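You operate a simulated robot arm through the tools that you are given. There is no shell and no other tool. Be economical: measure what you need, move in short steps, check, and stop when the job is done.

You are at the controls of a simulated robot arm. One attempt, no reset.

JOB
Torque the three hub bolts in numbered order with the gold torque key.
Fine: pull each till the key clicks; stand the key back.

It is judged by the outcome, as a careful person would: the job done as asked, and still so three seconds after it is handed in. It fails if anything else is knocked over, pushed out of place, dropped, spilled or broken.

ROBOT AND FRAMES
A 6-joint arm with a two-finger parallel gripper, fixed in place. Base frame: the origin is at the foot of the arm, x ahead of it, y to its left, z up. Lengths are in m, angles in degrees, forces in N, time in s.
With the tool pointing down near the work surface it reaches from about 0.26 to 0.68 m from the base axis. Its first joint turns from -66.0 to 66.0 degrees. Payload 2.9 kg.
The TCP is the grasp point between the finger pads, 0.03 m short of the fingertips. In the tool frame z runs along the fingers and y along their closing line. The gripper opens to 0.11 m. The fingers are 0.02 m wide and 0.01 m thick; the gripper's body (0.048 by 0.112 m) begins 0.055 m behind the TCP.
Orientation is told as [roll, pitch, yaw] about the base's x, y, z axes, in that order, counted from this pose: with the fingers straight down and closing along the base's y, the tool's x points along the base's -x, its y along +y and its z along -z.

CONTROLS
- The arm moves only by the tool nudge_tool. Its argument "deltas" is a list of rows, each a list of 3 entries, a list of its own where there are three numbers: the turn, a rotation vector about the base's x, y, z in degrees, then the shift along the base's x, y, z in m, then the opening, from 0 (shut) to 1 (fully open). In form: [[[ax, ay, az], [tx, ty, tz], jaw], ...]. A call has 1 to 20 rows; each row is the pose to reach, as a shift and turn from the pose commanded when the call began. A row lasts 0.2 s, in which the tool goes at most 0.05 m and 8.6 degrees; a call with a longer step from one row to the next is refused whole, and so is a gripper value outside its range. A pose out of reach is approached as far as the arm can. The call stops where the force on the tool passes 40 N (or 10 N more than at its start, if that is more) or the arm is blocked; 0.2 s more then pass. Each finger travels about 0.108 m/s and halts on what it meets, pressing with about 26 N; the grip force reading is that of the motor and also rises with nothing between the fingers. The clock runs only during rows and for 0.2 s after the last one: add rows that repeat a pose to give the fingers time. It gives the time, the measured TCP pose, the force on the tool (base axes), the opening and the grip force at its end, in the units of the frame above (readings bear some noise).
- Cameras (640 x 400 px; columns grow to the right, rows downward): "scene" is fixed at [0.0899, 0.4477, 1.3827]; the picture's right is [-0.61, -0.79, 0.00], its down [-0.47, 0.36, -0.81] and it looks along [0.64, -0.49, -0.59] (base axes); focal length 374 px, centre (320, 200). "wrist" rides on the gripper at [0.072, 0.017, -0.103] in the tool frame; the picture's right is [-0.23, 0.97, 0.00], its down [-0.76, -0.18, -0.62] and it looks along [-0.61, -0.14, 0.78] (tool axes); focal length 222 px, centre (320, 200). There is no depth. A picture from a camera that has moved, and an enlarged one, comes with that camera's place and axes in the base frame and with its lens.
- get_image(camera): a new picture of that camera. It takes no simulated time.
- inspect(camera, box): a new picture of the part [left, top, right, bottom] of that camera's present view, enlarged. It takes no simulated time.
- job_done(): hands the job in; it is judged then, once.

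Work in short steps. Places have to be worked out from the pictures, the camera data and where the tool is seen: move nearer, look again, correct. Check each grasp and each placing, and mend what went wrong. You have 120 turns and 64 pictures in all, those below and enlarged ones among them. Open the gripper and draw the arm clear of the work before you hand the job in, unless the task says otherwise; then end with one line.

The tools are called after "Emit:" as name(argument=value, ...) on one line, values as JSON. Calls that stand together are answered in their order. nudge_tool: Moves the arm, as the interface text tells. Its arguments: {"type":"object","properties":{"deltas":{"type":"array","items":{"type":"array"}}},"required":["deltas"]} The other tools are called the same way: get_image (camera) takes a picture; inspect (camera, box) takes an enlarged picture of a part of a camera's view; job_done () hands the job in.

At the start:

```text
clock: 0.0
tool_pos: [0.3591, 0.1193, 1.1141]
orientation: [0.0, -0.1, 0.1]
ft_force: [-0.6, 0.6, -0.1]
finger_gap: 0.1098
grip_force: 0.1
```

scene: 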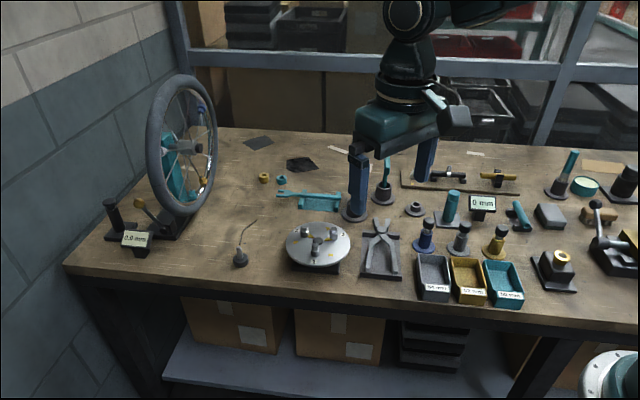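
wrist: 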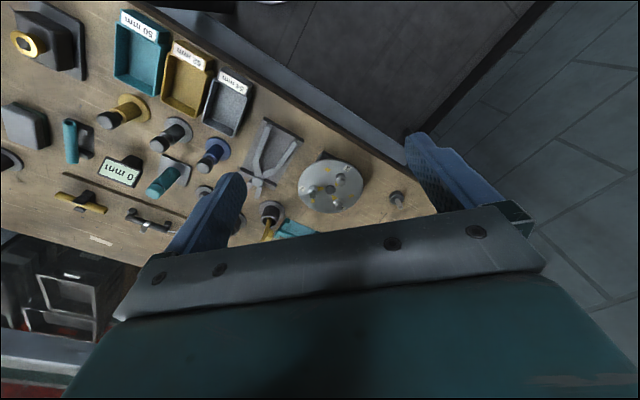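

The hub disc with three bolts sits near the middle of the table, with several tools around it. I'll enlarge the areas to find the gold torque key.

Emit:
inspect(camera="scene", box=[220, 130, 420, 290])

Emit:
inspect(camera="scene", box=[400, 140, 640, 310])

Emit:
inspect(camera="wrist", box=[180, 110, 440, 260])

```text
2.50 times, centred on (320, 210) of scene
camera zoom: at [0.0899, 0.4477, 1.3827], right [-0.61, -0.79, 0.0], down [-0.47, 0.36, -0.81], along [0.64, -0.49, -0.59], focal length 936 px, centre (320, 175)
```

zoom: 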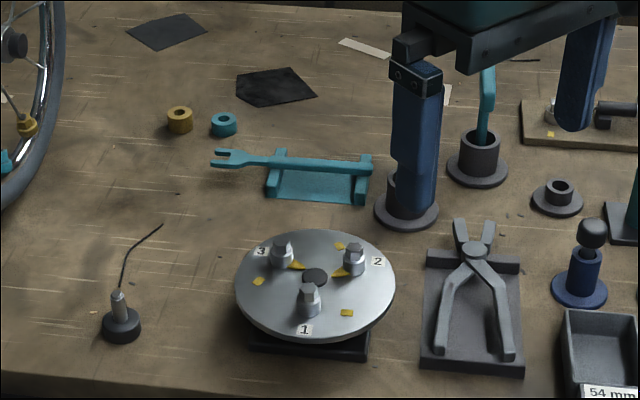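

```text
2.35 times, centred on (520, 225) of scene
camera zoom: at [0.0899, 0.4477, 1.3827], right [-0.61, -0.79, 0.0], down [-0.47, 0.36, -0.81], along [0.64, -0.49, -0.59], focal length 881 px, centre (-151, 141)
```

zoom: 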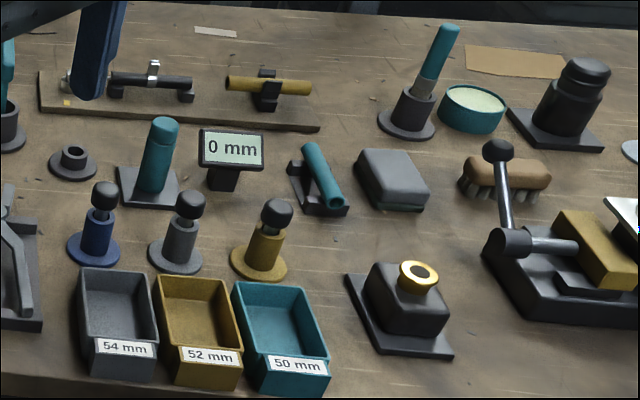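

```text
2.46 times, centred on (310, 185) of wrist
camera zoom: at [0.2876, 0.1363, 1.2173], right [0.23, 0.97, 0.0], down [0.76, -0.18, 0.62], along [0.61, -0.14, -0.78], focal length 547 px, centre (345, 237)
```

zoom: 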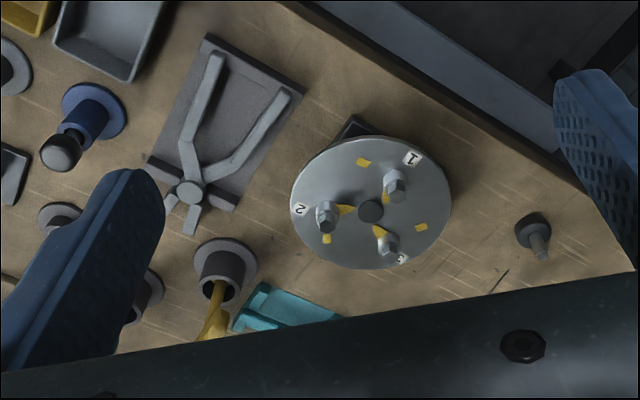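

The gold key stands in a cup at roughly (0.605, -0.058), next to a teal look-alike, and the hub centre is near (0.553, 0.097). I'll move the arm back and sideways to see the gold key clearly from both cameras.

Emit:
nudge_tool(deltas=[[[0, 0, 0], [-0.01, -0.04, 0], 1], [[0, 0, 0], [-0.02, -0.08, 0], 1], [[0, 0, 0], [-0.03, -0.12, 0], 1], [[0, 0, 0], [-0.04, -0.16, 0], 1], [[0, 0, 0], [-0.05, -0.2, 0], 1], [[0, 0, 0], [-0.05, -0.2, 0], 1]])

Emit:
get_image(camera="wrist")

Emit:
inspect(camera="scene", box=[270, 130, 430, 290])

```text
clock: 1.4
tool_pos: [0.3107, -0.0814, 1.1131]
orientation: [0.0, 0.1, 0.0]
ft_force: [0.2, 0.5, -0.1]
finger_gap: 0.11
grip_force: 0.1
```

```text
58 pictures are left
camera wrist: at [0.2377, -0.0633, 1.2164], right [0.23, 0.97, 0.0], down [0.76, -0.18, 0.62], along [0.61, -0.14, -0.78], focal length 222 px, centre (320, 200)
```

wrist: 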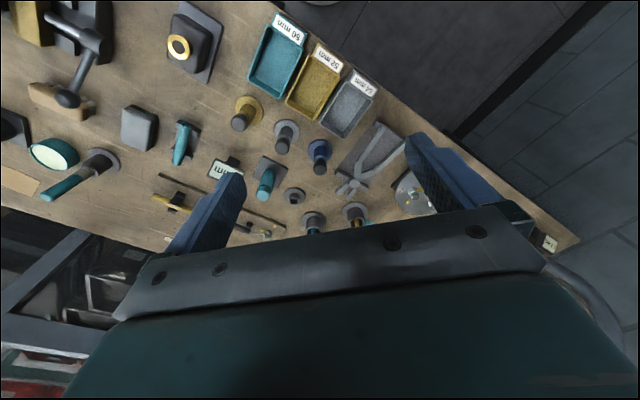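

```text
2.50 times, centred on (350, 210) of scene
camera zoom: at [0.0899, 0.4477, 1.3827], right [-0.61, -0.79, 0.0], down [-0.47, 0.36, -0.81], along [0.64, -0.49, -0.59], focal length 936 px, centre (245, 175)
```

zoom: 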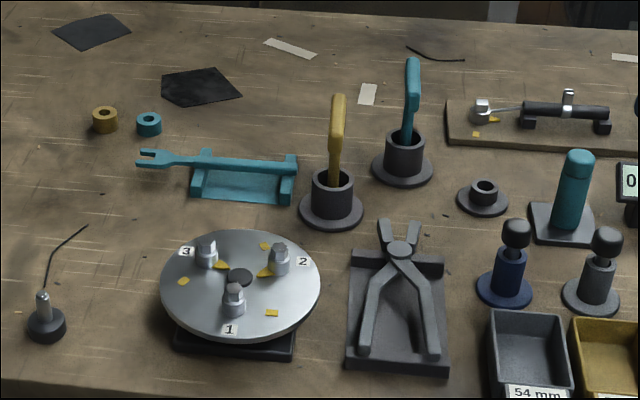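

The gold key is now in the open. I'll enlarge it and the hub.

Emit:
inspect(camera="scene", box=[330, 145, 410, 225])

Emit:
inspect(camera="scene", box=[275, 210, 365, 280])

Emit:
inspect(camera="wrist", box=[290, 190, 380, 240])

```text
5.00 times, centred on (370, 185) of scene
camera zoom: at [0.0899, 0.4477, 1.3827], right [-0.61, -0.79, 0.0], down [-0.47, 0.36, -0.81], along [0.64, -0.49, -0.59], focal length 1873 px, centre (70, 275)
```

zoom: 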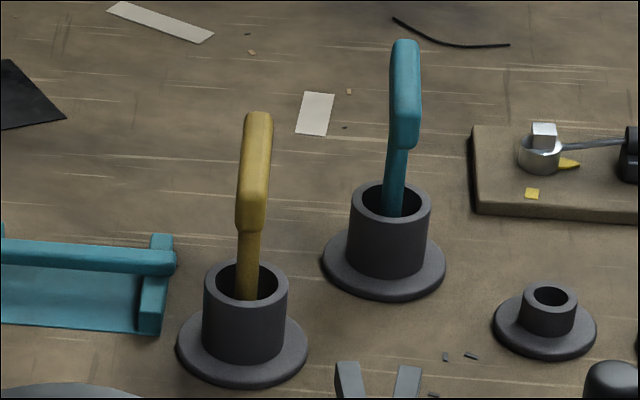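

```text
5.71 times, centred on (320, 245) of scene
camera zoom: at [0.0899, 0.4477, 1.3827], right [-0.61, -0.79, 0.0], down [-0.47, 0.36, -0.81], along [0.64, -0.49, -0.59], focal length 2140 px, centre (320, -57)
```

zoom: 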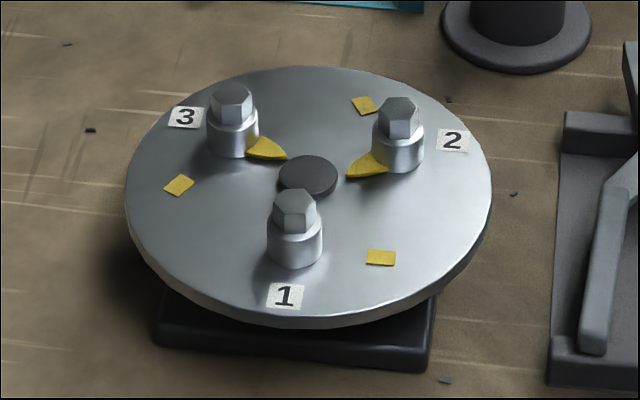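

```text
7.11 times, centred on (335, 215) of wrist
camera zoom: at [0.2377, -0.0633, 1.2164], right [0.23, 0.97, 0.0], down [0.76, -0.18, 0.62], along [0.61, -0.14, -0.78], focal length 1580 px, centre (213, 93)
```

zoom: 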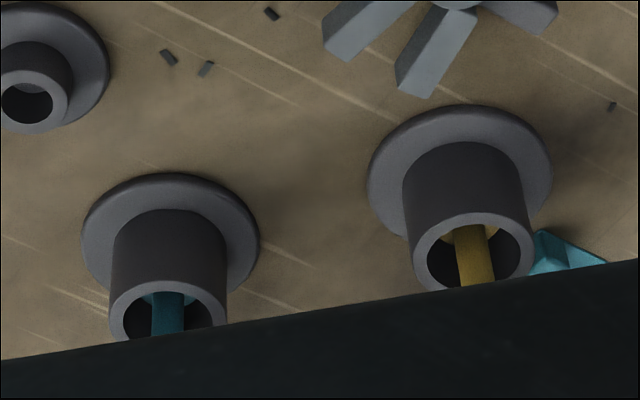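

The key stands upright with its handle on top (z ≈ 0.885–0.946) and its head hidden in the cup. I'll move the wrist camera nearly above the cup to see the head shape.

Emit:
nudge_tool(deltas=[[[0, 0, 0], [0.044, 0.006, 0], 1], [[0, 0, 0], [0.088, 0.012, 0], 1], [[0, 0, 0], [0.132, 0.018, 0], 1], [[0, 0, 0], [0.176, 0.024, 0], 1], [[0, 0, 0], [0.22, 0.03, -0.03], 1], [[0, 0, 0], [0.26, 0.036, -0.06], 1], [[0, 0, 0], [0.26, 0.036, -0.08], 1], [[0, 0, 0], [0.26, 0.036, -0.08], 1]])

Emit:
get_image(camera="wrist")

```text
refused: row 5 steps farther than a row can; nothing moved
```

```text
53 pictures are left
camera wrist: at [0.2377, -0.0633, 1.2164], right [0.23, 0.97, 0.0], down [0.76, -0.18, 0.62], along [0.61, -0.14, -0.78], focal length 222 px, centre (320, 200)
```

wrist: 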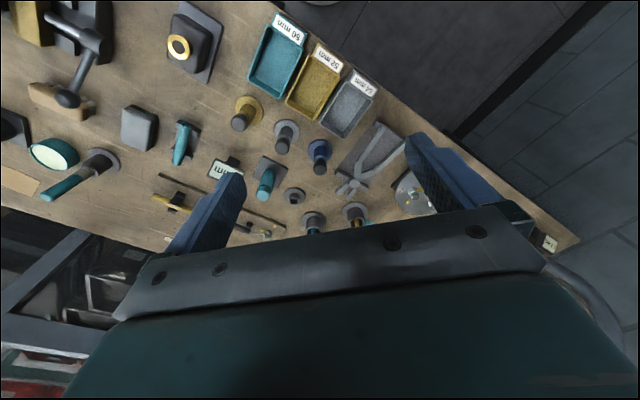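

The move was refused because one step was too long, so I'm repeating it with shorter steps.

Emit:
nudge_tool(deltas=[[[0, 0, 0], [0.044, 0.006, 0], 1], [[0, 0, 0], [0.088, 0.012, 0], 1], [[0, 0, 0], [0.132, 0.018, 0], 1], [[0, 0, 0], [0.176, 0.024, 0], 1], [[0, 0, 0], [0.22, 0.03, 0], 1], [[0, 0, 0], [0.26, 0.036, -0.02], 1], [[0, 0, 0], [0.26, 0.036, -0.06], 1], [[0, 0, 0], [0.26, 0.036, -0.08], 1], [[0, 0, 0], [0.26, 0.036, -0.08], 1]])

Emit:
get_image(camera="wrist")

```text
clock: 3.4
tool_pos: [0.5687, -0.044, 1.0361]
orientation: [0.1, 0.1, -0.1]
ft_force: [0.0, -0.2, 0.2]
finger_gap: 0.1103
grip_force: 0.1
```

```text
52 pictures are left
camera wrist: at [0.4969, -0.027, 1.1391], right [0.23, 0.97, 0.0], down [0.76, -0.18, 0.62], along [0.61, -0.14, -0.78], focal length 222 px, centre (320, 200)
```

wrist: 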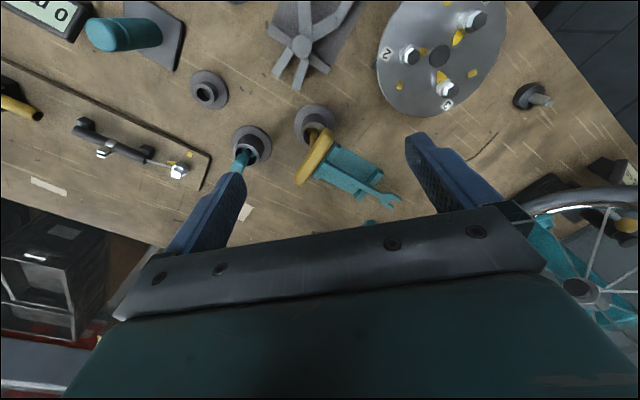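

Emit:
inspect(camera="wrist", box=[270, 80, 370, 200])

Emit:
inspect(camera="wrist", box=[370, 0, 520, 120])

Emit:
inspect(camera="wrist", box=[60, 110, 280, 200])

```text
3.33 times, centred on (320, 140) of wrist
camera zoom: at [0.4969, -0.027, 1.1391], right [0.23, 0.97, 0.0], down [0.76, -0.18, 0.62], along [0.61, -0.14, -0.78], focal length 740 px, centre (320, 400)
```

zoom: 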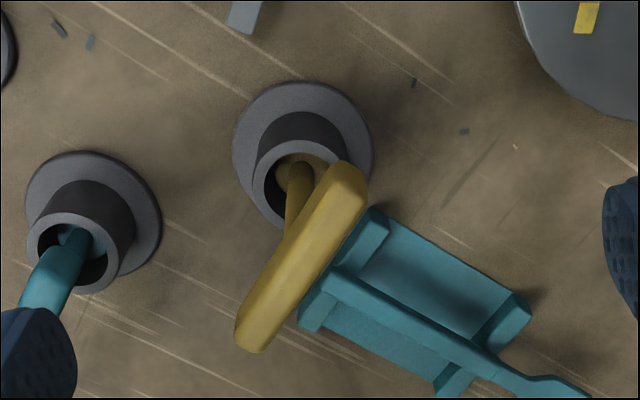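

```text
3.33 times, centred on (445, 60) of wrist
camera zoom: at [0.4969, -0.027, 1.1391], right [0.23, 0.97, 0.0], down [0.76, -0.18, 0.62], along [0.61, -0.14, -0.78], focal length 740 px, centre (-97, 667)
```

zoom: 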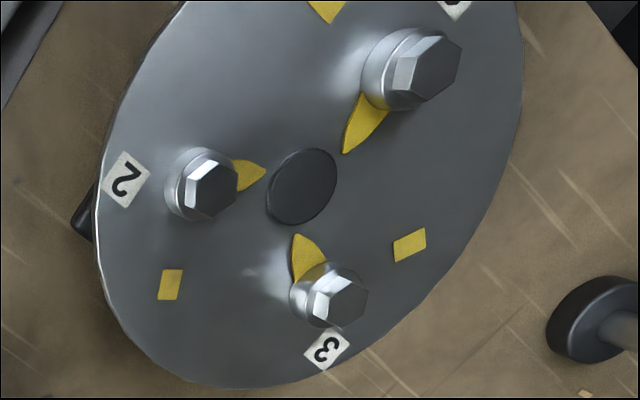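

```text
2.91 times, centred on (170, 155) of wrist
camera zoom: at [0.4969, -0.027, 1.1391], right [0.23, 0.97, 0.0], down [0.76, -0.18, 0.62], along [0.61, -0.14, -0.78], focal length 646 px, centre (756, 331)
```

zoom: 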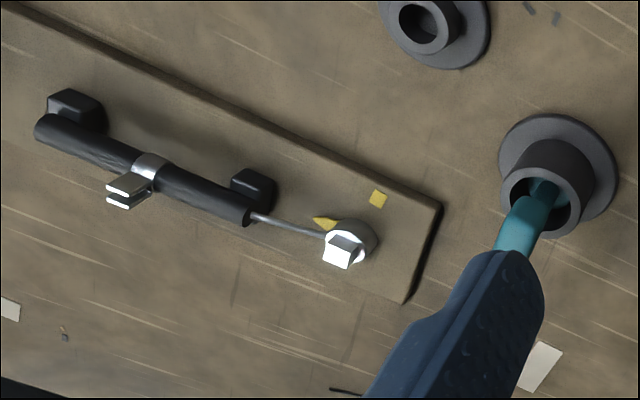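

The wrist view shows a T-handle key whose bar runs from about (0.583, -0.037) to (0.633, -0.083) at z ≈ 0.922. The bolts triangulate to 1 (0.529, 0.121), 2 (0.546, 0.062) and 3 (0.588, 0.104), with tops at 0.870 and pointers about 106° anticlockwise of their marks. I'll yaw -43° over the bar with the jaws half open.

Emit:
nudge_tool(deltas=[[[0, 0, -8], [0.01, -0.004, 0], 0.8], [[0, 0, -16], [0.02, -0.008, 0], 0.6], [[0, 0, -24], [0.03, -0.012, 0], 0.5], [[0, 0, -32], [0.039, -0.016, 0], 0.5], [[0, 0, -40], [0.039, -0.016, 0], 0.5], [[0, 0, -43], [0.039, -0.016, -0.03], 0.5], [[0, 0, -43], [0.039, -0.016, -0.05], 0.5], [[0, 0, -43], [0.039, -0.016, -0.05], 0.5]])

Emit:
get_image(camera="wrist")

Emit:
inspect(camera="scene", box=[310, 110, 430, 230])

```text
clock: 5.2
tool_pos: [0.6094, -0.0609, 0.9839]
orientation: [0.0, 0.0, -43.0]
ft_force: [0.0, -0.7, -0.2]
finger_gap: 0.0551
grip_force: 0.2
```

```text
48 pictures are left
camera wrist: at [0.567, 0.0012, 1.0879], right [0.83, 0.56, 0.0], down [0.44, -0.65, 0.62], along [0.35, -0.52, -0.78], focal length 222 px, centre (320, 200)
```

wrist: 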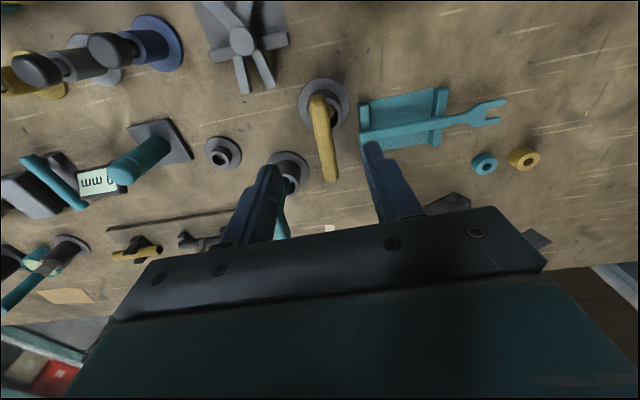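

```text
3.33 times, centred on (370, 170) of scene
camera zoom: at [0.0899, 0.4477, 1.3827], right [-0.61, -0.79, 0.0], down [-0.47, 0.36, -0.81], along [0.64, -0.49, -0.59], focal length 1248 px, centre (153, 300)
```

zoom: 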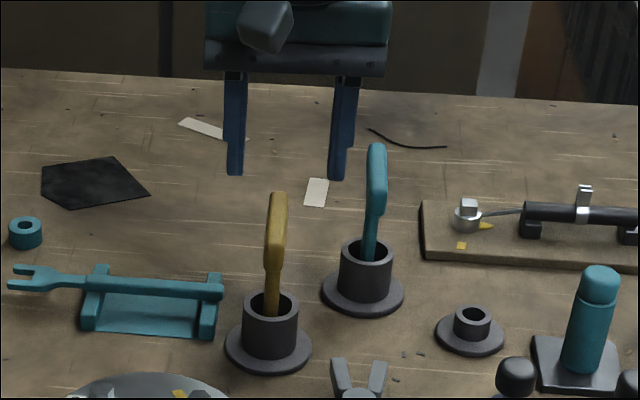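

The jaws straddle the bar, whose midpoint I now put at (0.611, -0.056) at -44°. I'll correct slightly, descend and close.

Emit:
nudge_tool(deltas=[[[0, 0, -1], [0.001, 0.004, -0.02], 0.5], [[0, 0, -1], [0.001, 0.004, -0.045], 0.5], [[0, 0, -1], [0.001, 0.004, -0.06], 0.5], [[0, 0, -1], [0.001, 0.004, -0.06], 0.5]])

Emit:
get_image(camera="wrist")

Emit:
inspect(camera="scene", box=[310, 130, 410, 230])

```text
clock: 6.2
tool_pos: [0.6102, -0.0559, 0.9235]
orientation: [-0.1, 0.0, -44.0]
ft_force: [-0.1, 0.2, -0.2]
finger_gap: 0.0549
grip_force: 0.0
```

```text
46 pictures are left
camera wrist: at [0.5709, 0.0069, 1.0272], right [0.84, 0.54, 0.0], down [0.42, -0.66, 0.62], along [0.34, -0.52, -0.78], focal length 222 px, centre (320, 200)
```

wrist: 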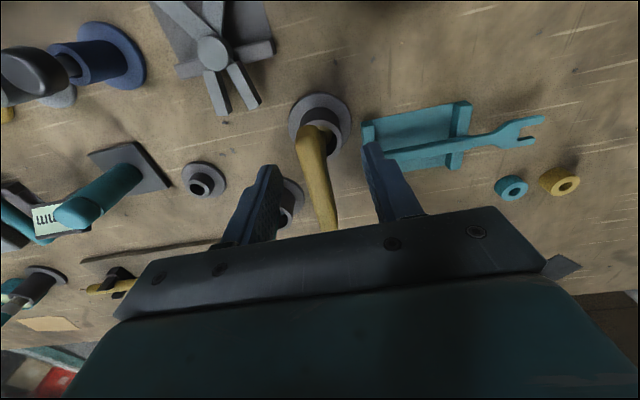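

```text
4.00 times, centred on (360, 180) of scene
camera zoom: at [0.0899, 0.4477, 1.3827], right [-0.61, -0.79, 0.0], down [-0.47, 0.36, -0.81], along [0.64, -0.49, -0.59], focal length 1498 px, centre (160, 280)
```

zoom: 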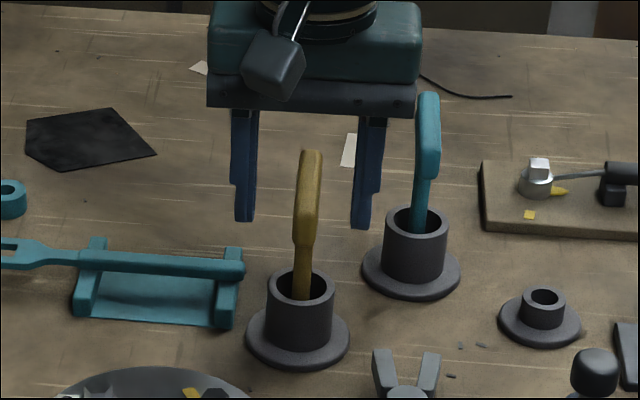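

The bar is centred between the pads at roughly z 0.915. I'll lower 6 mm and close.

Emit:
nudge_tool(deltas=[[[0, 0, 0], [0, 0, -0.006], 0.5], [[0, 0, 0], [0, 0, -0.006], 0.3], [[0, 0, 0], [0, 0, -0.006], 0.15], [[0, 0, 0], [0, 0, -0.006], 0.0], [[0, 0, 0], [0, 0, -0.006], 0.0], [[0, 0, 0], [0, 0, -0.006], 0.0]])

Emit:
inspect(camera="wrist", box=[220, 80, 420, 240])

```text
clock: 7.6
tool_pos: [0.61, -0.0555, 0.9192]
orientation: [0.0, 0.0, -44.0]
ft_force: [0.0, -0.4, 0.3]
finger_gap: 0.0137
grip_force: 25.9
```

```text
2.50 times, centred on (320, 160) of wrist
camera zoom: at [0.5706, 0.0065, 1.0216], right [0.84, 0.54, 0.0], down [0.42, -0.66, 0.62], along [0.34, -0.52, -0.78], focal length 555 px, centre (320, 300)
```

zoom: 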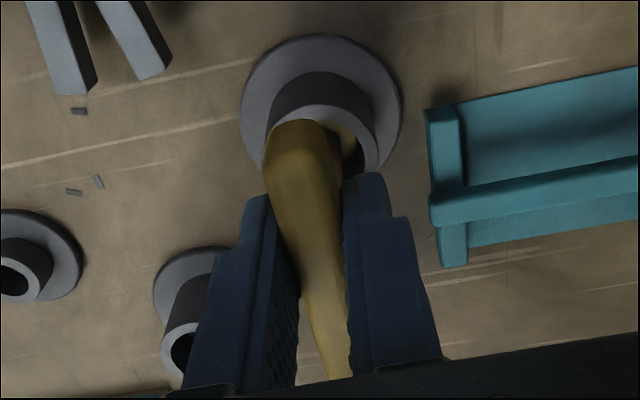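

The bar is held with a gap of 13.7 mm and 26 N grip. I'll lift straight out of the cup.

Emit:
nudge_tool(deltas=[[[0, 0, 0], [0, 0, 0.01], 0], [[0, 0, 0], [0, 0, 0.03], 0], [[0, 0, 0], [0, 0, 0.05], 0], [[0, 0, 0], [0, 0, 0.075], 0], [[0, 0, 0], [0, 0, 0.1], 0], [[0, 0, 0], [0, 0, 0.1], 0]])

Emit:
inspect(camera="scene", box=[300, 100, 420, 220])

Emit:
inspect(camera="wrist", box=[220, 50, 420, 240])

```text
clock: 9.0
tool_pos: [0.6114, -0.0601, 1.0166]
orientation: [0.0, 0.0, -43.9]
ft_force: [0.0, -0.9, -1.2]
finger_gap: 0.0136
grip_force: 25.7
```

```text
3.33 times, centred on (360, 160) of scene
camera zoom: at [0.0899, 0.4477, 1.3827], right [-0.61, -0.79, 0.0], down [-0.47, 0.36, -0.81], along [0.64, -0.49, -0.59], focal length 1248 px, centre (187, 333)
```

zoom: 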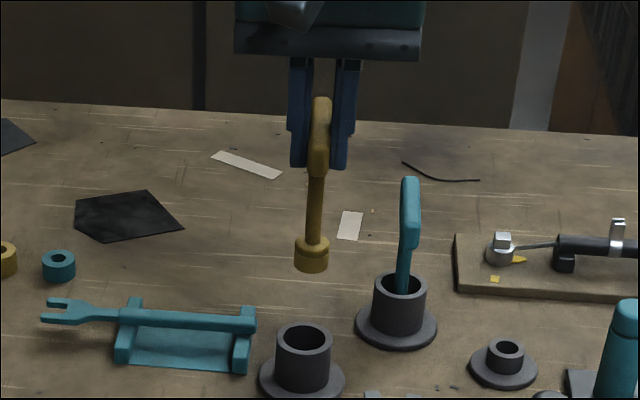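

```text
2.11 times, centred on (320, 145) of wrist
camera zoom: at [0.5705, 0.0029, 1.1194], right [0.84, 0.54, 0.0], down [0.42, -0.66, 0.62], along [0.34, -0.52, -0.78], focal length 468 px, centre (320, 316)
```

zoom: 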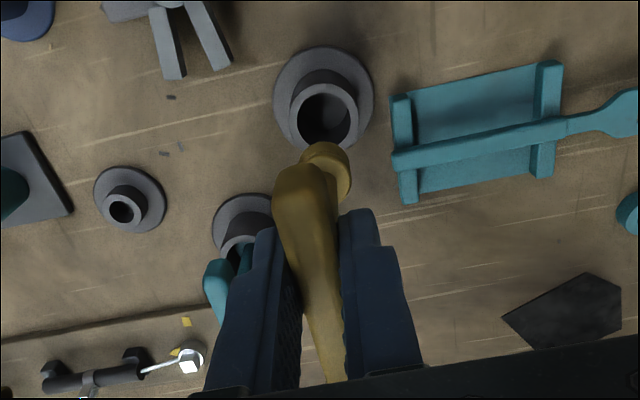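

The key is out: straight shank with a socket about 0.105 m below the TCP, hanging vertical. I'll carry it above bolt 1 and yaw by +120° (60° hex multiples), so the clockwise turn stays mid-range.

Emit:
nudge_tool(deltas=[[[0, 0, 8], [0, 0, 0.02], 0], [[0, 0, 16], [-0.006, 0.013, 0.02], 0], [[0, 0, 24], [-0.012, 0.026, 0.02], 0], [[0, 0, 32], [-0.018, 0.039, 0.02], 0], [[0, 0, 40], [-0.024, 0.052, 0.02], 0], [[0, 0, 48], [-0.03, 0.065, 0.02], 0], [[0, 0, 56], [-0.036, 0.078, 0.02], 0], [[0, 0, 64], [-0.042, 0.091, 0.02], 0], [[0, 0, 72], [-0.048, 0.104, 0.02], 0], [[0, 0, 80], [-0.054, 0.117, 0.02], 0], [[0, 0, 88], [-0.06, 0.13, 0.02], 0], [[0, 0, 96], [-0.066, 0.143, 0.02], 0], [[0, 0, 104], [-0.072, 0.156, 0.02], 0], [[0, 0, 112], [-0.078, 0.169, 0.02], 0], [[0, 0, 120], [-0.081, 0.177, 0.02], 0], [[0, 0, 120], [-0.081, 0.177, 0.02], 0], [[0, 0, 120], [-0.081, 0.177, 0.02], 0]])

Emit:
inspect(camera="scene", box=[250, 170, 380, 280])

Emit:
get_image(camera="wrist")

```text
clock: 12.6
tool_pos: [0.5295, 0.1193, 1.0376]
orientation: [0.0, 0.0, 76.1]
ft_force: [-0.2, 0.2, -1.6]
finger_gap: 0.0134
grip_force: 26.4
```

```text
3.64 times, centred on (315, 225) of scene
camera zoom: at [0.0899, 0.4477, 1.3827], right [-0.61, -0.79, 0.0], down [-0.47, 0.36, -0.81], along [0.64, -0.49, -0.59], focal length 1362 px, centre (338, 109)
```

zoom: 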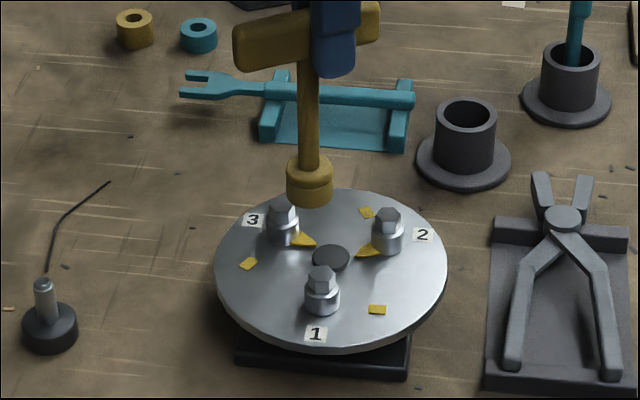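

```text
40 pictures are left
camera wrist: at [0.4954, 0.0538, 1.1413], right [-0.89, 0.46, 0.0], down [0.36, 0.7, 0.62], along [0.28, 0.56, -0.78], focal length 222 px, centre (320, 200)
```

wrist: 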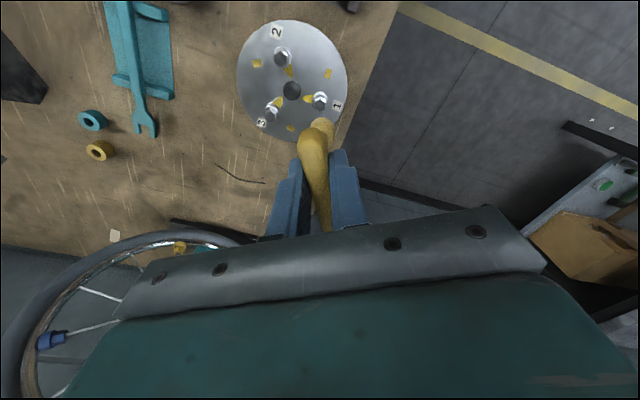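

The key hangs over bolt 1, with the socket about 4 mm to the left in the scene view. I'll zoom the wrist view to quantify the offset.

Emit:
inspect(camera="wrist", box=[240, 20, 360, 140])

```text
3.33 times, centred on (300, 80) of wrist
camera zoom: at [0.4954, 0.0538, 1.1413], right [-0.89, 0.46, 0.0], down [0.36, 0.7, 0.62], along [0.28, 0.56, -0.78], focal length 740 px, centre (387, 600)
```

zoom: 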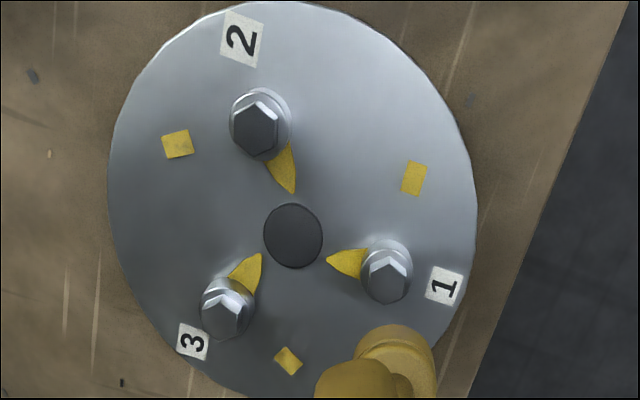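

Both views put the socket about 5 mm too far in +y, a lean of about 3° in the jaws. I'll roll -3° about x to upright the key, and descend to just above bolt 1.

Emit:
nudge_tool(deltas=[[[-3, 0, 0], [-0.001, 0.001, -0.01], 0], [[-3, 0, 0], [-0.001, 0.001, -0.03], 0], [[-3, 0, 0], [-0.001, 0.001, -0.045], 0], [[-3, 0, 0], [-0.001, 0.001, -0.045], 0]])

Emit:
inspect(camera="scene", box=[275, 190, 365, 270])

Emit:
inspect(camera="wrist", box=[250, 20, 370, 140])

```text
clock: 13.6
tool_pos: [0.5274, 0.1222, 0.993]
orientation: [-0.7, 2.9, 76.0]
ft_force: [-0.6, -0.5, -0.8]
finger_gap: 0.0134
grip_force: 26.2
```

```text
5.00 times, centred on (320, 230) of scene
camera zoom: at [0.0899, 0.4477, 1.3827], right [-0.61, -0.79, 0.0], down [-0.47, 0.36, -0.81], along [0.64, -0.49, -0.59], focal length 1873 px, centre (320, 50)
```

zoom: 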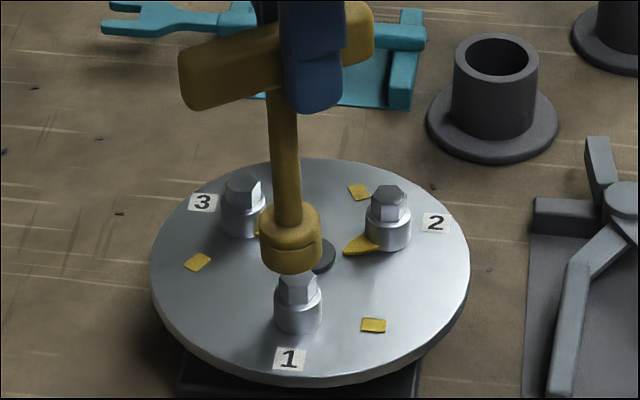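

```text
3.33 times, centred on (310, 80) of wrist
camera zoom: at [0.4938, 0.0617, 1.0997], right [-0.89, 0.46, -0.02], down [0.36, 0.73, 0.59], along [0.28, 0.51, -0.81], focal length 740 px, centre (353, 600)
```

zoom: 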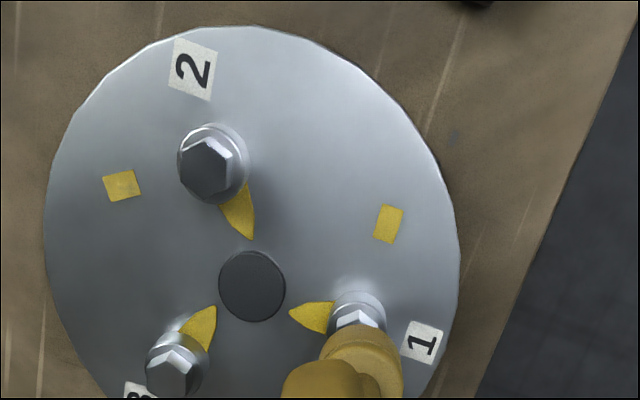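

The socket is about 2 mm off the bolt axis in -x/+y terms. I'll shift (+0.001, -0.0025) and lower gently onto bolt 1.

Emit:
nudge_tool(deltas=[[[0, 0, 0], [0.001, -0.0025, 0], 0], [[0, 0, 0], [0.001, -0.0025, -0.008], 0], [[0, 0, 0], [0.001, -0.0025, -0.014], 0], [[0, 0, 0], [0.001, -0.0025, -0.018], 0], [[0, 0, 0], [0.001, -0.0025, -0.022], 0], [[0, 0, 0], [0.001, -0.0025, -0.022], 0]])

Emit:
inspect(camera="scene", box=[275, 190, 365, 270])

```text
clock: 15.0
tool_pos: [0.5288, 0.1182, 0.9705]
orientation: [-1.1, 2.9, 75.8]
ft_force: [1.1, 0.0, 21.7]
finger_gap: 0.0139
grip_force: 25.7
```

```text
5.00 times, centred on (320, 230) of scene
camera zoom: at [0.0896, 0.4476, 1.3827], right [-0.61, -0.79, 0.0], down [-0.47, 0.36, -0.81], along [0.64, -0.49, -0.59], focal length 1873 px, centre (320, 50)
```

zoom: 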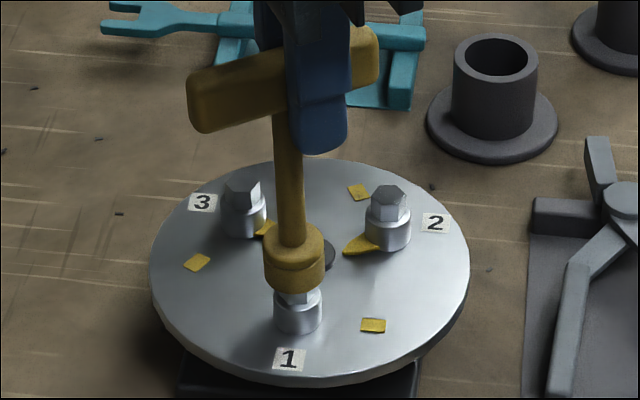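

Contact at 21.7 N with the socket resting on the hex rather than over it. I'll check the hex orientation and centring in close-up.

Emit:
inspect(camera="wrist", box=[270, 30, 380, 130])

Emit:
inspect(camera="scene", box=[300, 220, 350, 260])

```text
4.00 times, centred on (325, 80) of wrist
camera zoom: at [0.4949, 0.0578, 1.0776], right [-0.89, 0.46, -0.03], down [0.35, 0.73, 0.59], along [0.29, 0.51, -0.81], focal length 888 px, centre (300, 680)
```

zoom: 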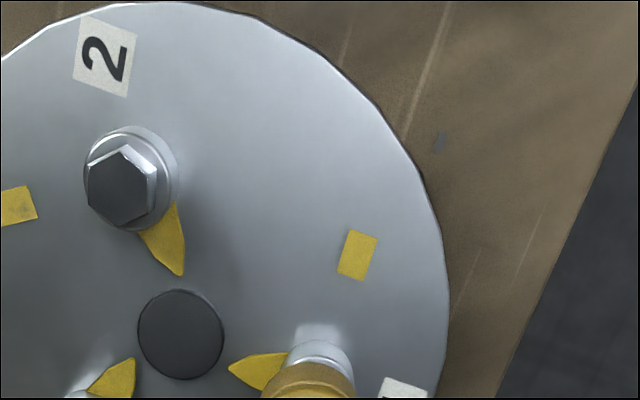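

```text
10.00 times, centred on (325, 240) of scene
camera zoom: at [0.0896, 0.4476, 1.3827], right [-0.61, -0.79, 0.0], down [-0.47, 0.36, -0.81], along [0.64, -0.49, -0.59], focal length 3745 px, centre (270, -200)
```

zoom: 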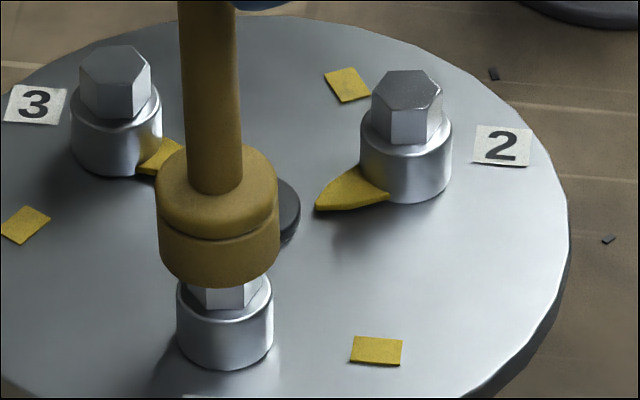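

The socket sits on top of the hex, about 2–3 mm off in x, and the key slid roughly 5 mm up in the jaws. I'll lift off by 10 mm, relevel and look again.

Emit:
nudge_tool(deltas=[[[0, 0, 0], [0, 0, 0.004], 0], [[0, 0, 0], [0, 0, 0.01], 0], [[0, 0, 0], [0, 0, 0.01], 0]])

Emit:
inspect(camera="scene", box=[295, 195, 355, 260])

Emit:
inspect(camera="wrist", box=[290, 80, 380, 170])

```text
clock: 15.8
tool_pos: [0.5281, 0.1187, 0.9811]
orientation: [-0.6, 3.0, 76.0]
ft_force: [-0.8, 0.0, -1.1]
finger_gap: 0.0137
grip_force: 25.4
```

```text
6.15 times, centred on (325, 228) of scene
camera zoom: at [0.0899, 0.4477, 1.3827], right [-0.61, -0.79, 0.0], down [-0.47, 0.36, -0.81], along [0.64, -0.49, -0.59], focal length 2305 px, centre (289, 31)
```

zoom: 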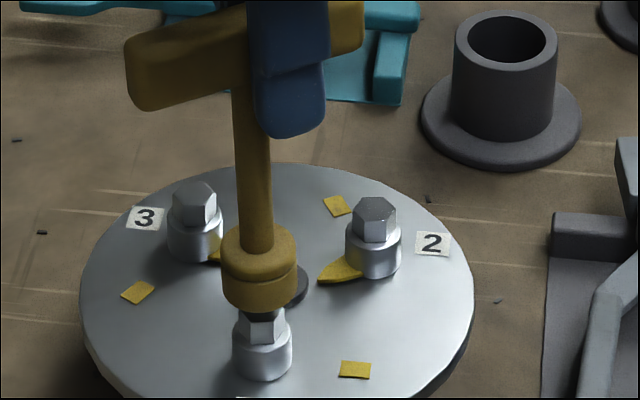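

```text
4.44 times, centred on (335, 125) of wrist
camera zoom: at [0.4941, 0.0586, 1.0874], right [-0.89, 0.46, -0.02], down [0.36, 0.73, 0.58], along [0.28, 0.51, -0.81], focal length 987 px, centre (253, 533)
```

zoom: 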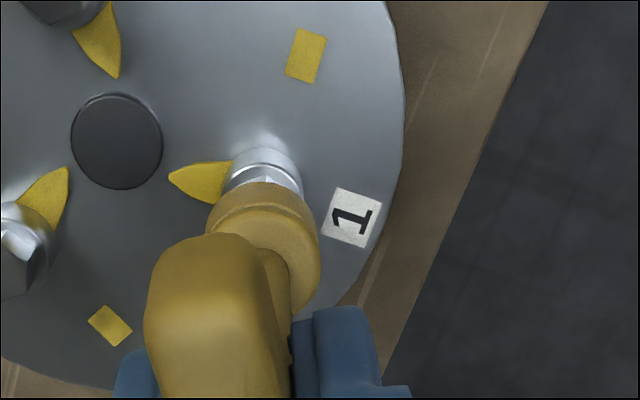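

Both views now show the socket within 1 mm of the bolt axis, so the miss is a hex-angle mismatch. I'll press lightly and turn clockwise slowly to find where it drops on.

Emit:
nudge_tool(deltas=[[[0, 0, 0], [0, -0.0005, -0.006], 0], [[0, 0, 0], [0, -0.0005, -0.011], 0], [[0, 0, -3], [0, -0.0005, -0.011], 0], [[0, 0, -6], [0, -0.0005, -0.011], 0], [[0, 0, -9], [0, -0.0005, -0.011], 0], [[0, 0, -12], [0, -0.0005, -0.011], 0], [[0, 0, -15], [0, -0.0005, -0.012], 0], [[0, 0, -18], [0, -0.0005, -0.012], 0]])

```text
clock: 17.6
tool_pos: [0.5288, 0.1168, 0.9698]
orientation: [-0.8, 2.9, 57.9]
ft_force: [-0.7, 0.5, 21.1]
finger_gap: 0.0137
grip_force: 25.9
```

Still 21 N up, so not seated yet. Continuing the slow clockwise search.

Emit:
nudge_tool(deltas=[[[0, 0, -3], [0, 0, 0.0], 0], [[0, 0, -6], [0, 0, 0.0], 0], [[0, 0, -9], [0, 0, 0.0], 0], [[0, 0, -12], [0, 0, 0.0], 0], [[0, 0, -15], [0, 0, 0.0], 0], [[0, 0, -18], [0, 0, 0.0], 0]])

Emit:
inspect(camera="scene", box=[295, 195, 355, 260])

```text
clock: 19.0
tool_pos: [0.528, 0.1175, 0.9677]
orientation: [-0.5, 3.2, 40.0]
ft_force: [-4.6, 3.2, -2.5]
finger_gap: 0.0135
grip_force: 25.7
```

```text
6.15 times, centred on (325, 228) of scene
camera zoom: at [0.0898, 0.4478, 1.3827], right [-0.61, -0.79, 0.0], down [-0.47, 0.36, -0.81], along [0.64, -0.49, -0.59], focal length 2305 px, centre (289, 31)
```

zoom: 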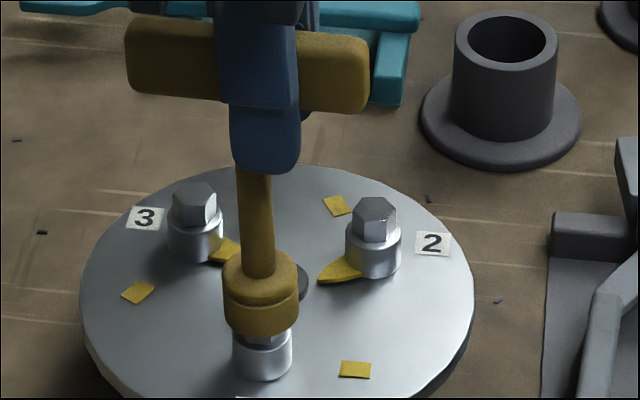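

The force vanished and the socket dropped over the hex. I'll press down a bit more to seat fully.

Emit:
nudge_tool(deltas=[[[0, 0, 0], [0, 0, -0.002], 0], [[0, 0, 0], [0, 0, -0.004], 0], [[0, 0, 0], [0, 0, -0.006], 0], [[0, 0, 0], [0, 0, -0.006], 0]])

Emit:
inspect(camera="scene", box=[295, 195, 355, 260])

Emit:
inspect(camera="wrist", box=[270, 60, 390, 180])

```text
clock: 20.0
tool_pos: [0.528, 0.1169, 0.9638]
orientation: [-0.7, 3.0, 39.9]
ft_force: [-7.4, 1.3, 2.0]
finger_gap: 0.0138
grip_force: 26.5
```

```text
6.15 times, centred on (325, 228) of scene
camera zoom: at [0.0897, 0.4477, 1.3827], right [-0.61, -0.79, 0.0], down [-0.47, 0.36, -0.81], along [0.64, -0.49, -0.59], focal length 2305 px, centre (289, 31)
```

zoom: 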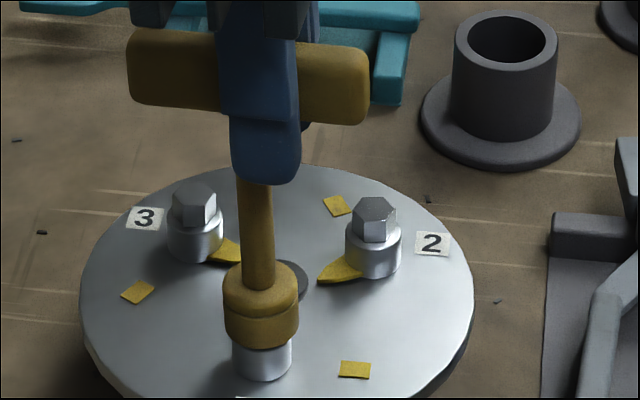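

```text
3.33 times, centred on (330, 120) of wrist
camera zoom: at [0.4654, 0.0889, 1.069], right [-0.45, 0.89, -0.02], down [0.72, 0.38, 0.59], along [0.53, 0.25, -0.81], focal length 740 px, centre (287, 467)
```

zoom: 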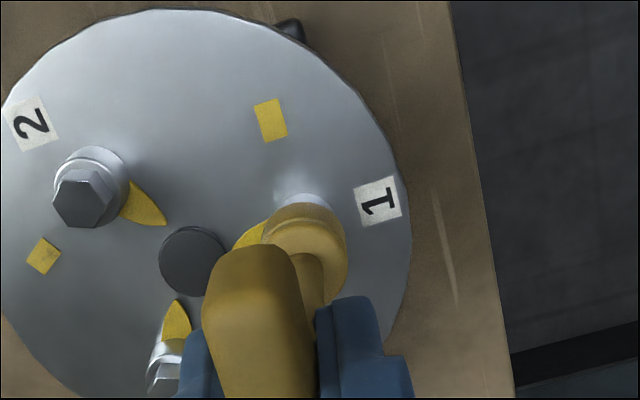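

The socket is seated on bolt 1 at yaw 40. Now turning clockwise in steps while watching forces and the pointer.

Emit:
nudge_tool(deltas=[[[0, 0, -5], [0, 0, 0], 0], [[0, 0, -10], [0, 0, 0], 0], [[0, 0, -15], [0, 0, 0], 0], [[0, 0, -20], [0, 0, 0], 0], [[0, 0, -25], [0, 0, 0], 0], [[0, 0, -30], [0, 0, 0], 0]])

Emit:
inspect(camera="wrist", box=[250, 40, 410, 180])

```text
clock: 21.4
tool_pos: [0.5284, 0.1167, 0.9641]
orientation: [-0.7, 2.9, 9.8]
ft_force: [-9.2, 5.3, -9.2]
finger_gap: 0.0143
grip_force: 25.5
```

```text
2.86 times, centred on (330, 110) of wrist
camera zoom: at [0.4597, 0.1244, 1.0694], right [0.06, 1.0, -0.02], down [0.81, -0.03, 0.58], along [0.58, -0.05, -0.81], focal length 635 px, centre (291, 457)
```

zoom: 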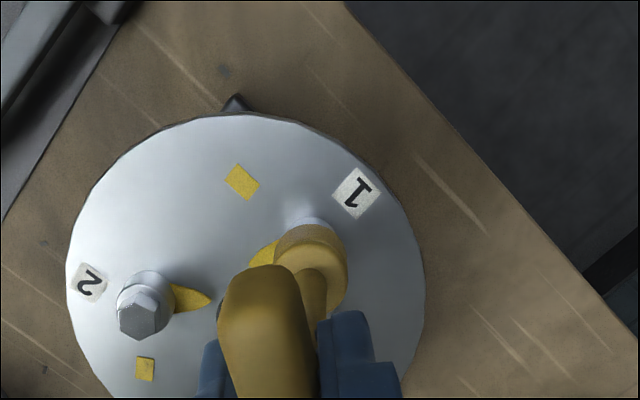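

The pointer of bolt 1 is starting to turn clockwise from the inward direction. I'll continue another 30°.

Emit:
nudge_tool(deltas=[[[0, 0, -5], [0, 0, 0], 0], [[0, 0, -10], [0, 0, 0], 0], [[0, 0, -15], [0, 0, 0], 0], [[0, 0, -20], [0, 0, 0], 0], [[0, 0, -25], [0, 0, 0], 0], [[0, 0, -30], [0, 0, 0], 0]])

Emit:
inspect(camera="wrist", box=[250, 40, 410, 180])

Emit:
inspect(camera="scene", box=[285, 195, 355, 265])

```text
clock: 22.8
tool_pos: [0.5275, 0.1178, 0.963]
orientation: [-0.8, 2.9, -20.0]
ft_force: [-5.4, 8.5, -4.7]
finger_gap: 0.0138
grip_force: 26.2
```

```text
2.86 times, centred on (330, 110) of wrist
camera zoom: at [0.4716, 0.1593, 1.0698], right [0.55, 0.84, -0.02], down [0.69, -0.43, 0.59], along [0.48, -0.34, -0.81], focal length 635 px, centre (291, 457)
```

zoom: 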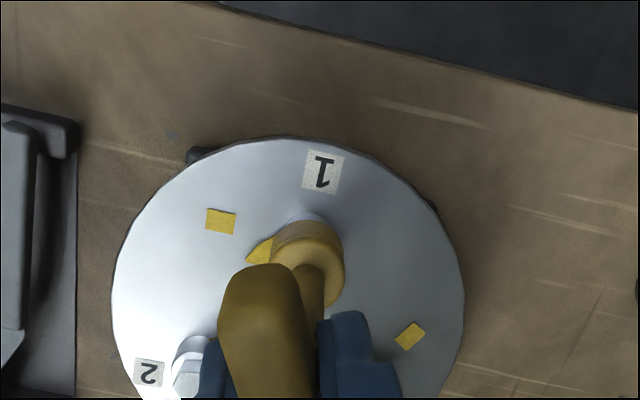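

```text
5.71 times, centred on (320, 230) of scene
camera zoom: at [0.0899, 0.4479, 1.3826], right [-0.61, -0.79, 0.0], down [-0.47, 0.36, -0.81], along [0.64, -0.49, -0.59], focal length 2140 px, centre (320, 29)
```

zoom: 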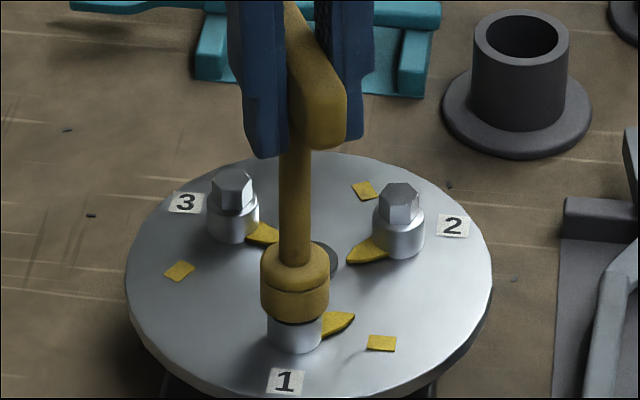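

The pointer moved with the key and is about 37° short of its mark. Turning 30° more.

Emit:
nudge_tool(deltas=[[[0, 0, -5], [0, 0, 0], 0], [[0, 0, -10], [0, 0, 0], 0], [[0, 0, -15], [0, 0, 0], 0], [[0, 0, -20], [0, 0, 0], 0], [[0, 0, -25], [0, 0, 0], 0], [[0, 0, -30], [0, 0, 0], 0]])

Emit:
inspect(camera="scene", box=[285, 195, 355, 265])

```text
clock: 24.2
tool_pos: [0.5299, 0.1168, 0.9633]
orientation: [-0.7, 2.8, -50.1]
ft_force: [-3.7, 9.5, -1.5]
finger_gap: 0.0142
grip_force: 26.4
```

```text
5.71 times, centred on (320, 230) of scene
camera zoom: at [0.0898, 0.448, 1.3826], right [-0.61, -0.79, 0.0], down [-0.47, 0.36, -0.81], along [0.64, -0.49, -0.59], focal length 2140 px, centre (320, 29)
```

zoom: 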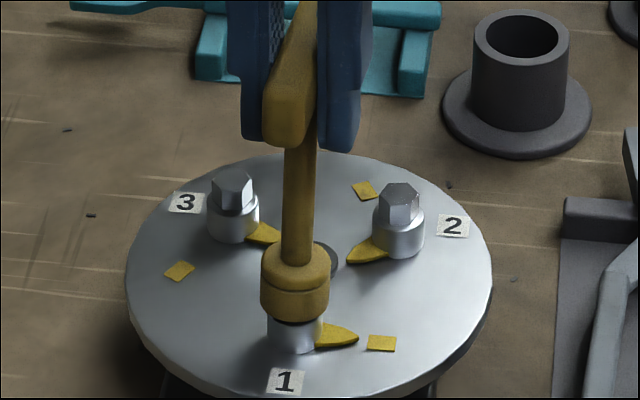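

The pointer is now about 6–8° short of the mark. Going in fine 2° steps to 8°.

Emit:
nudge_tool(deltas=[[[0, 0, -2], [0, 0, 0], 0], [[0, 0, -4], [0, 0, 0], 0], [[0, 0, -6], [0, 0, 0], 0], [[0, 0, -8], [0, 0, 0], 0]])

Emit:
inspect(camera="scene", box=[295, 225, 355, 265])

```text
clock: 25.2
tool_pos: [0.5293, 0.1178, 0.9632]
orientation: [-0.7, 2.7, -58.1]
ft_force: [5.7, 6.1, 3.0]
finger_gap: 0.0164
grip_force: 25.9
```

```text
10.00 times, centred on (325, 245) of scene
camera zoom: at [0.09, 0.4478, 1.3826], right [-0.61, -0.79, 0.0], down [-0.47, 0.36, -0.81], along [0.64, -0.49, -0.59], focal length 3745 px, centre (270, -250)
```

zoom: 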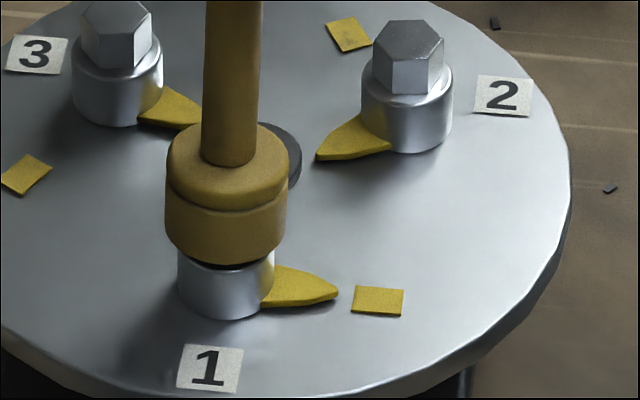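

The jaw gap rose to 16.4 mm, meaning the bolt is resisting and torque is building. I'll turn another 6° and see if it clicks or the grip slips.

Emit:
nudge_tool(deltas=[[[0, 0, -2], [0, 0, 0], 0], [[0, 0, -4], [0, 0, 0], 0], [[0, 0, -6], [0, 0, 0], 0]])

Emit:
inspect(camera="scene", box=[295, 185, 365, 265])

```text
clock: 26.0
tool_pos: [0.529, 0.1177, 0.963]
orientation: [-0.6, 3.0, -64.1]
ft_force: [2.0, 6.1, 7.6]
finger_gap: 0.0189
grip_force: 26.1
```

```text
5.00 times, centred on (330, 225) of scene
camera zoom: at [0.0898, 0.4478, 1.3827], right [-0.61, -0.79, 0.0], down [-0.47, 0.36, -0.81], along [0.64, -0.49, -0.59], focal length 1873 px, centre (270, 75)
```

zoom: 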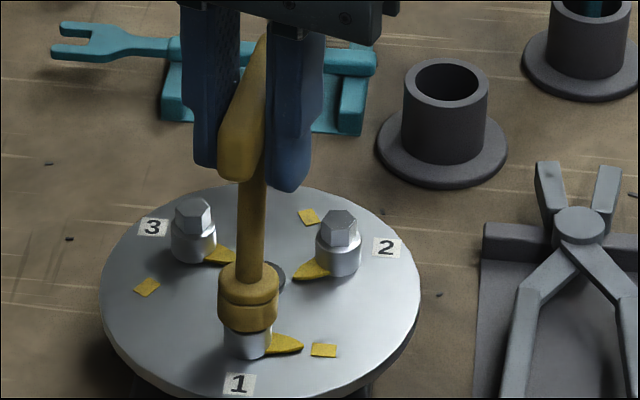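

The bar is now twisting inside the pads (gap 18.9 mm) and the bolt is about 6° short, so the pinch can't give enough torque. I'll relax, release the key standing on the bolt, and rise clear; then I'll drive the bar's two ends with the open fingers as a couple.

Emit:
nudge_tool(deltas=[[[0, 0, 5], [0, 0, 0], 0], [[0, 0, 10], [0, 0, 0], 0], [[0, 0, 13], [0, 0, 0], 0], [[0, 0, 13], [0, 0, 0], 0.15], [[0, 0, 13], [0, 0, 0], 0.3], [[0, 0, 13], [0, 0, 0], 0.6], [[0, 0, 13], [0, 0, 0], 0.6]])

Emit:
get_image(camera="wrist")

Emit:
inspect(camera="scene", box=[295, 185, 365, 265])

```text
clock: 27.6
tool_pos: [0.5293, 0.1178, 0.9631]
orientation: [-0.7, 2.9, -51.0]
ft_force: [-0.7, -0.8, 0.1]
finger_gap: 0.0658
grip_force: 0.1
```

```text
22 pictures are left
camera wrist: at [0.5012, 0.1823, 1.07], right [0.9, 0.44, -0.02], down [0.37, -0.72, 0.59], along [0.24, -0.54, -0.81], focal length 222 px, centre (320, 200)
```

wrist: 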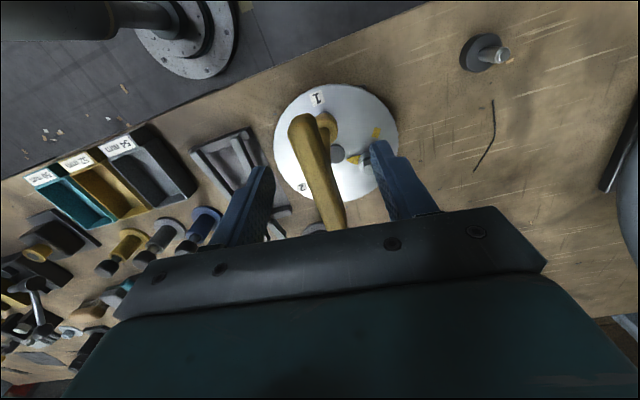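

```text
5.00 times, centred on (330, 225) of scene
camera zoom: at [0.0899, 0.4477, 1.3827], right [-0.61, -0.79, 0.0], down [-0.47, 0.36, -0.81], along [0.64, -0.49, -0.59], focal length 1873 px, centre (270, 75)
```

zoom: 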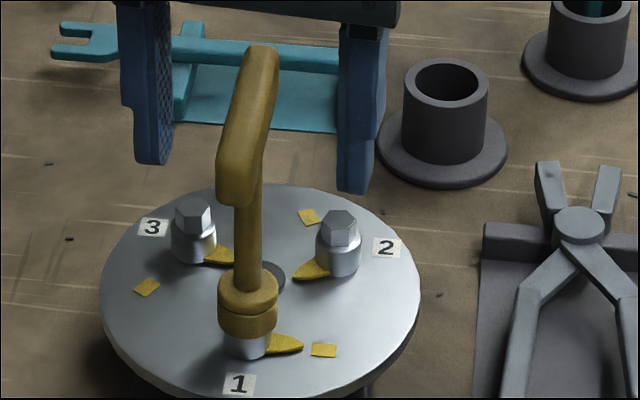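

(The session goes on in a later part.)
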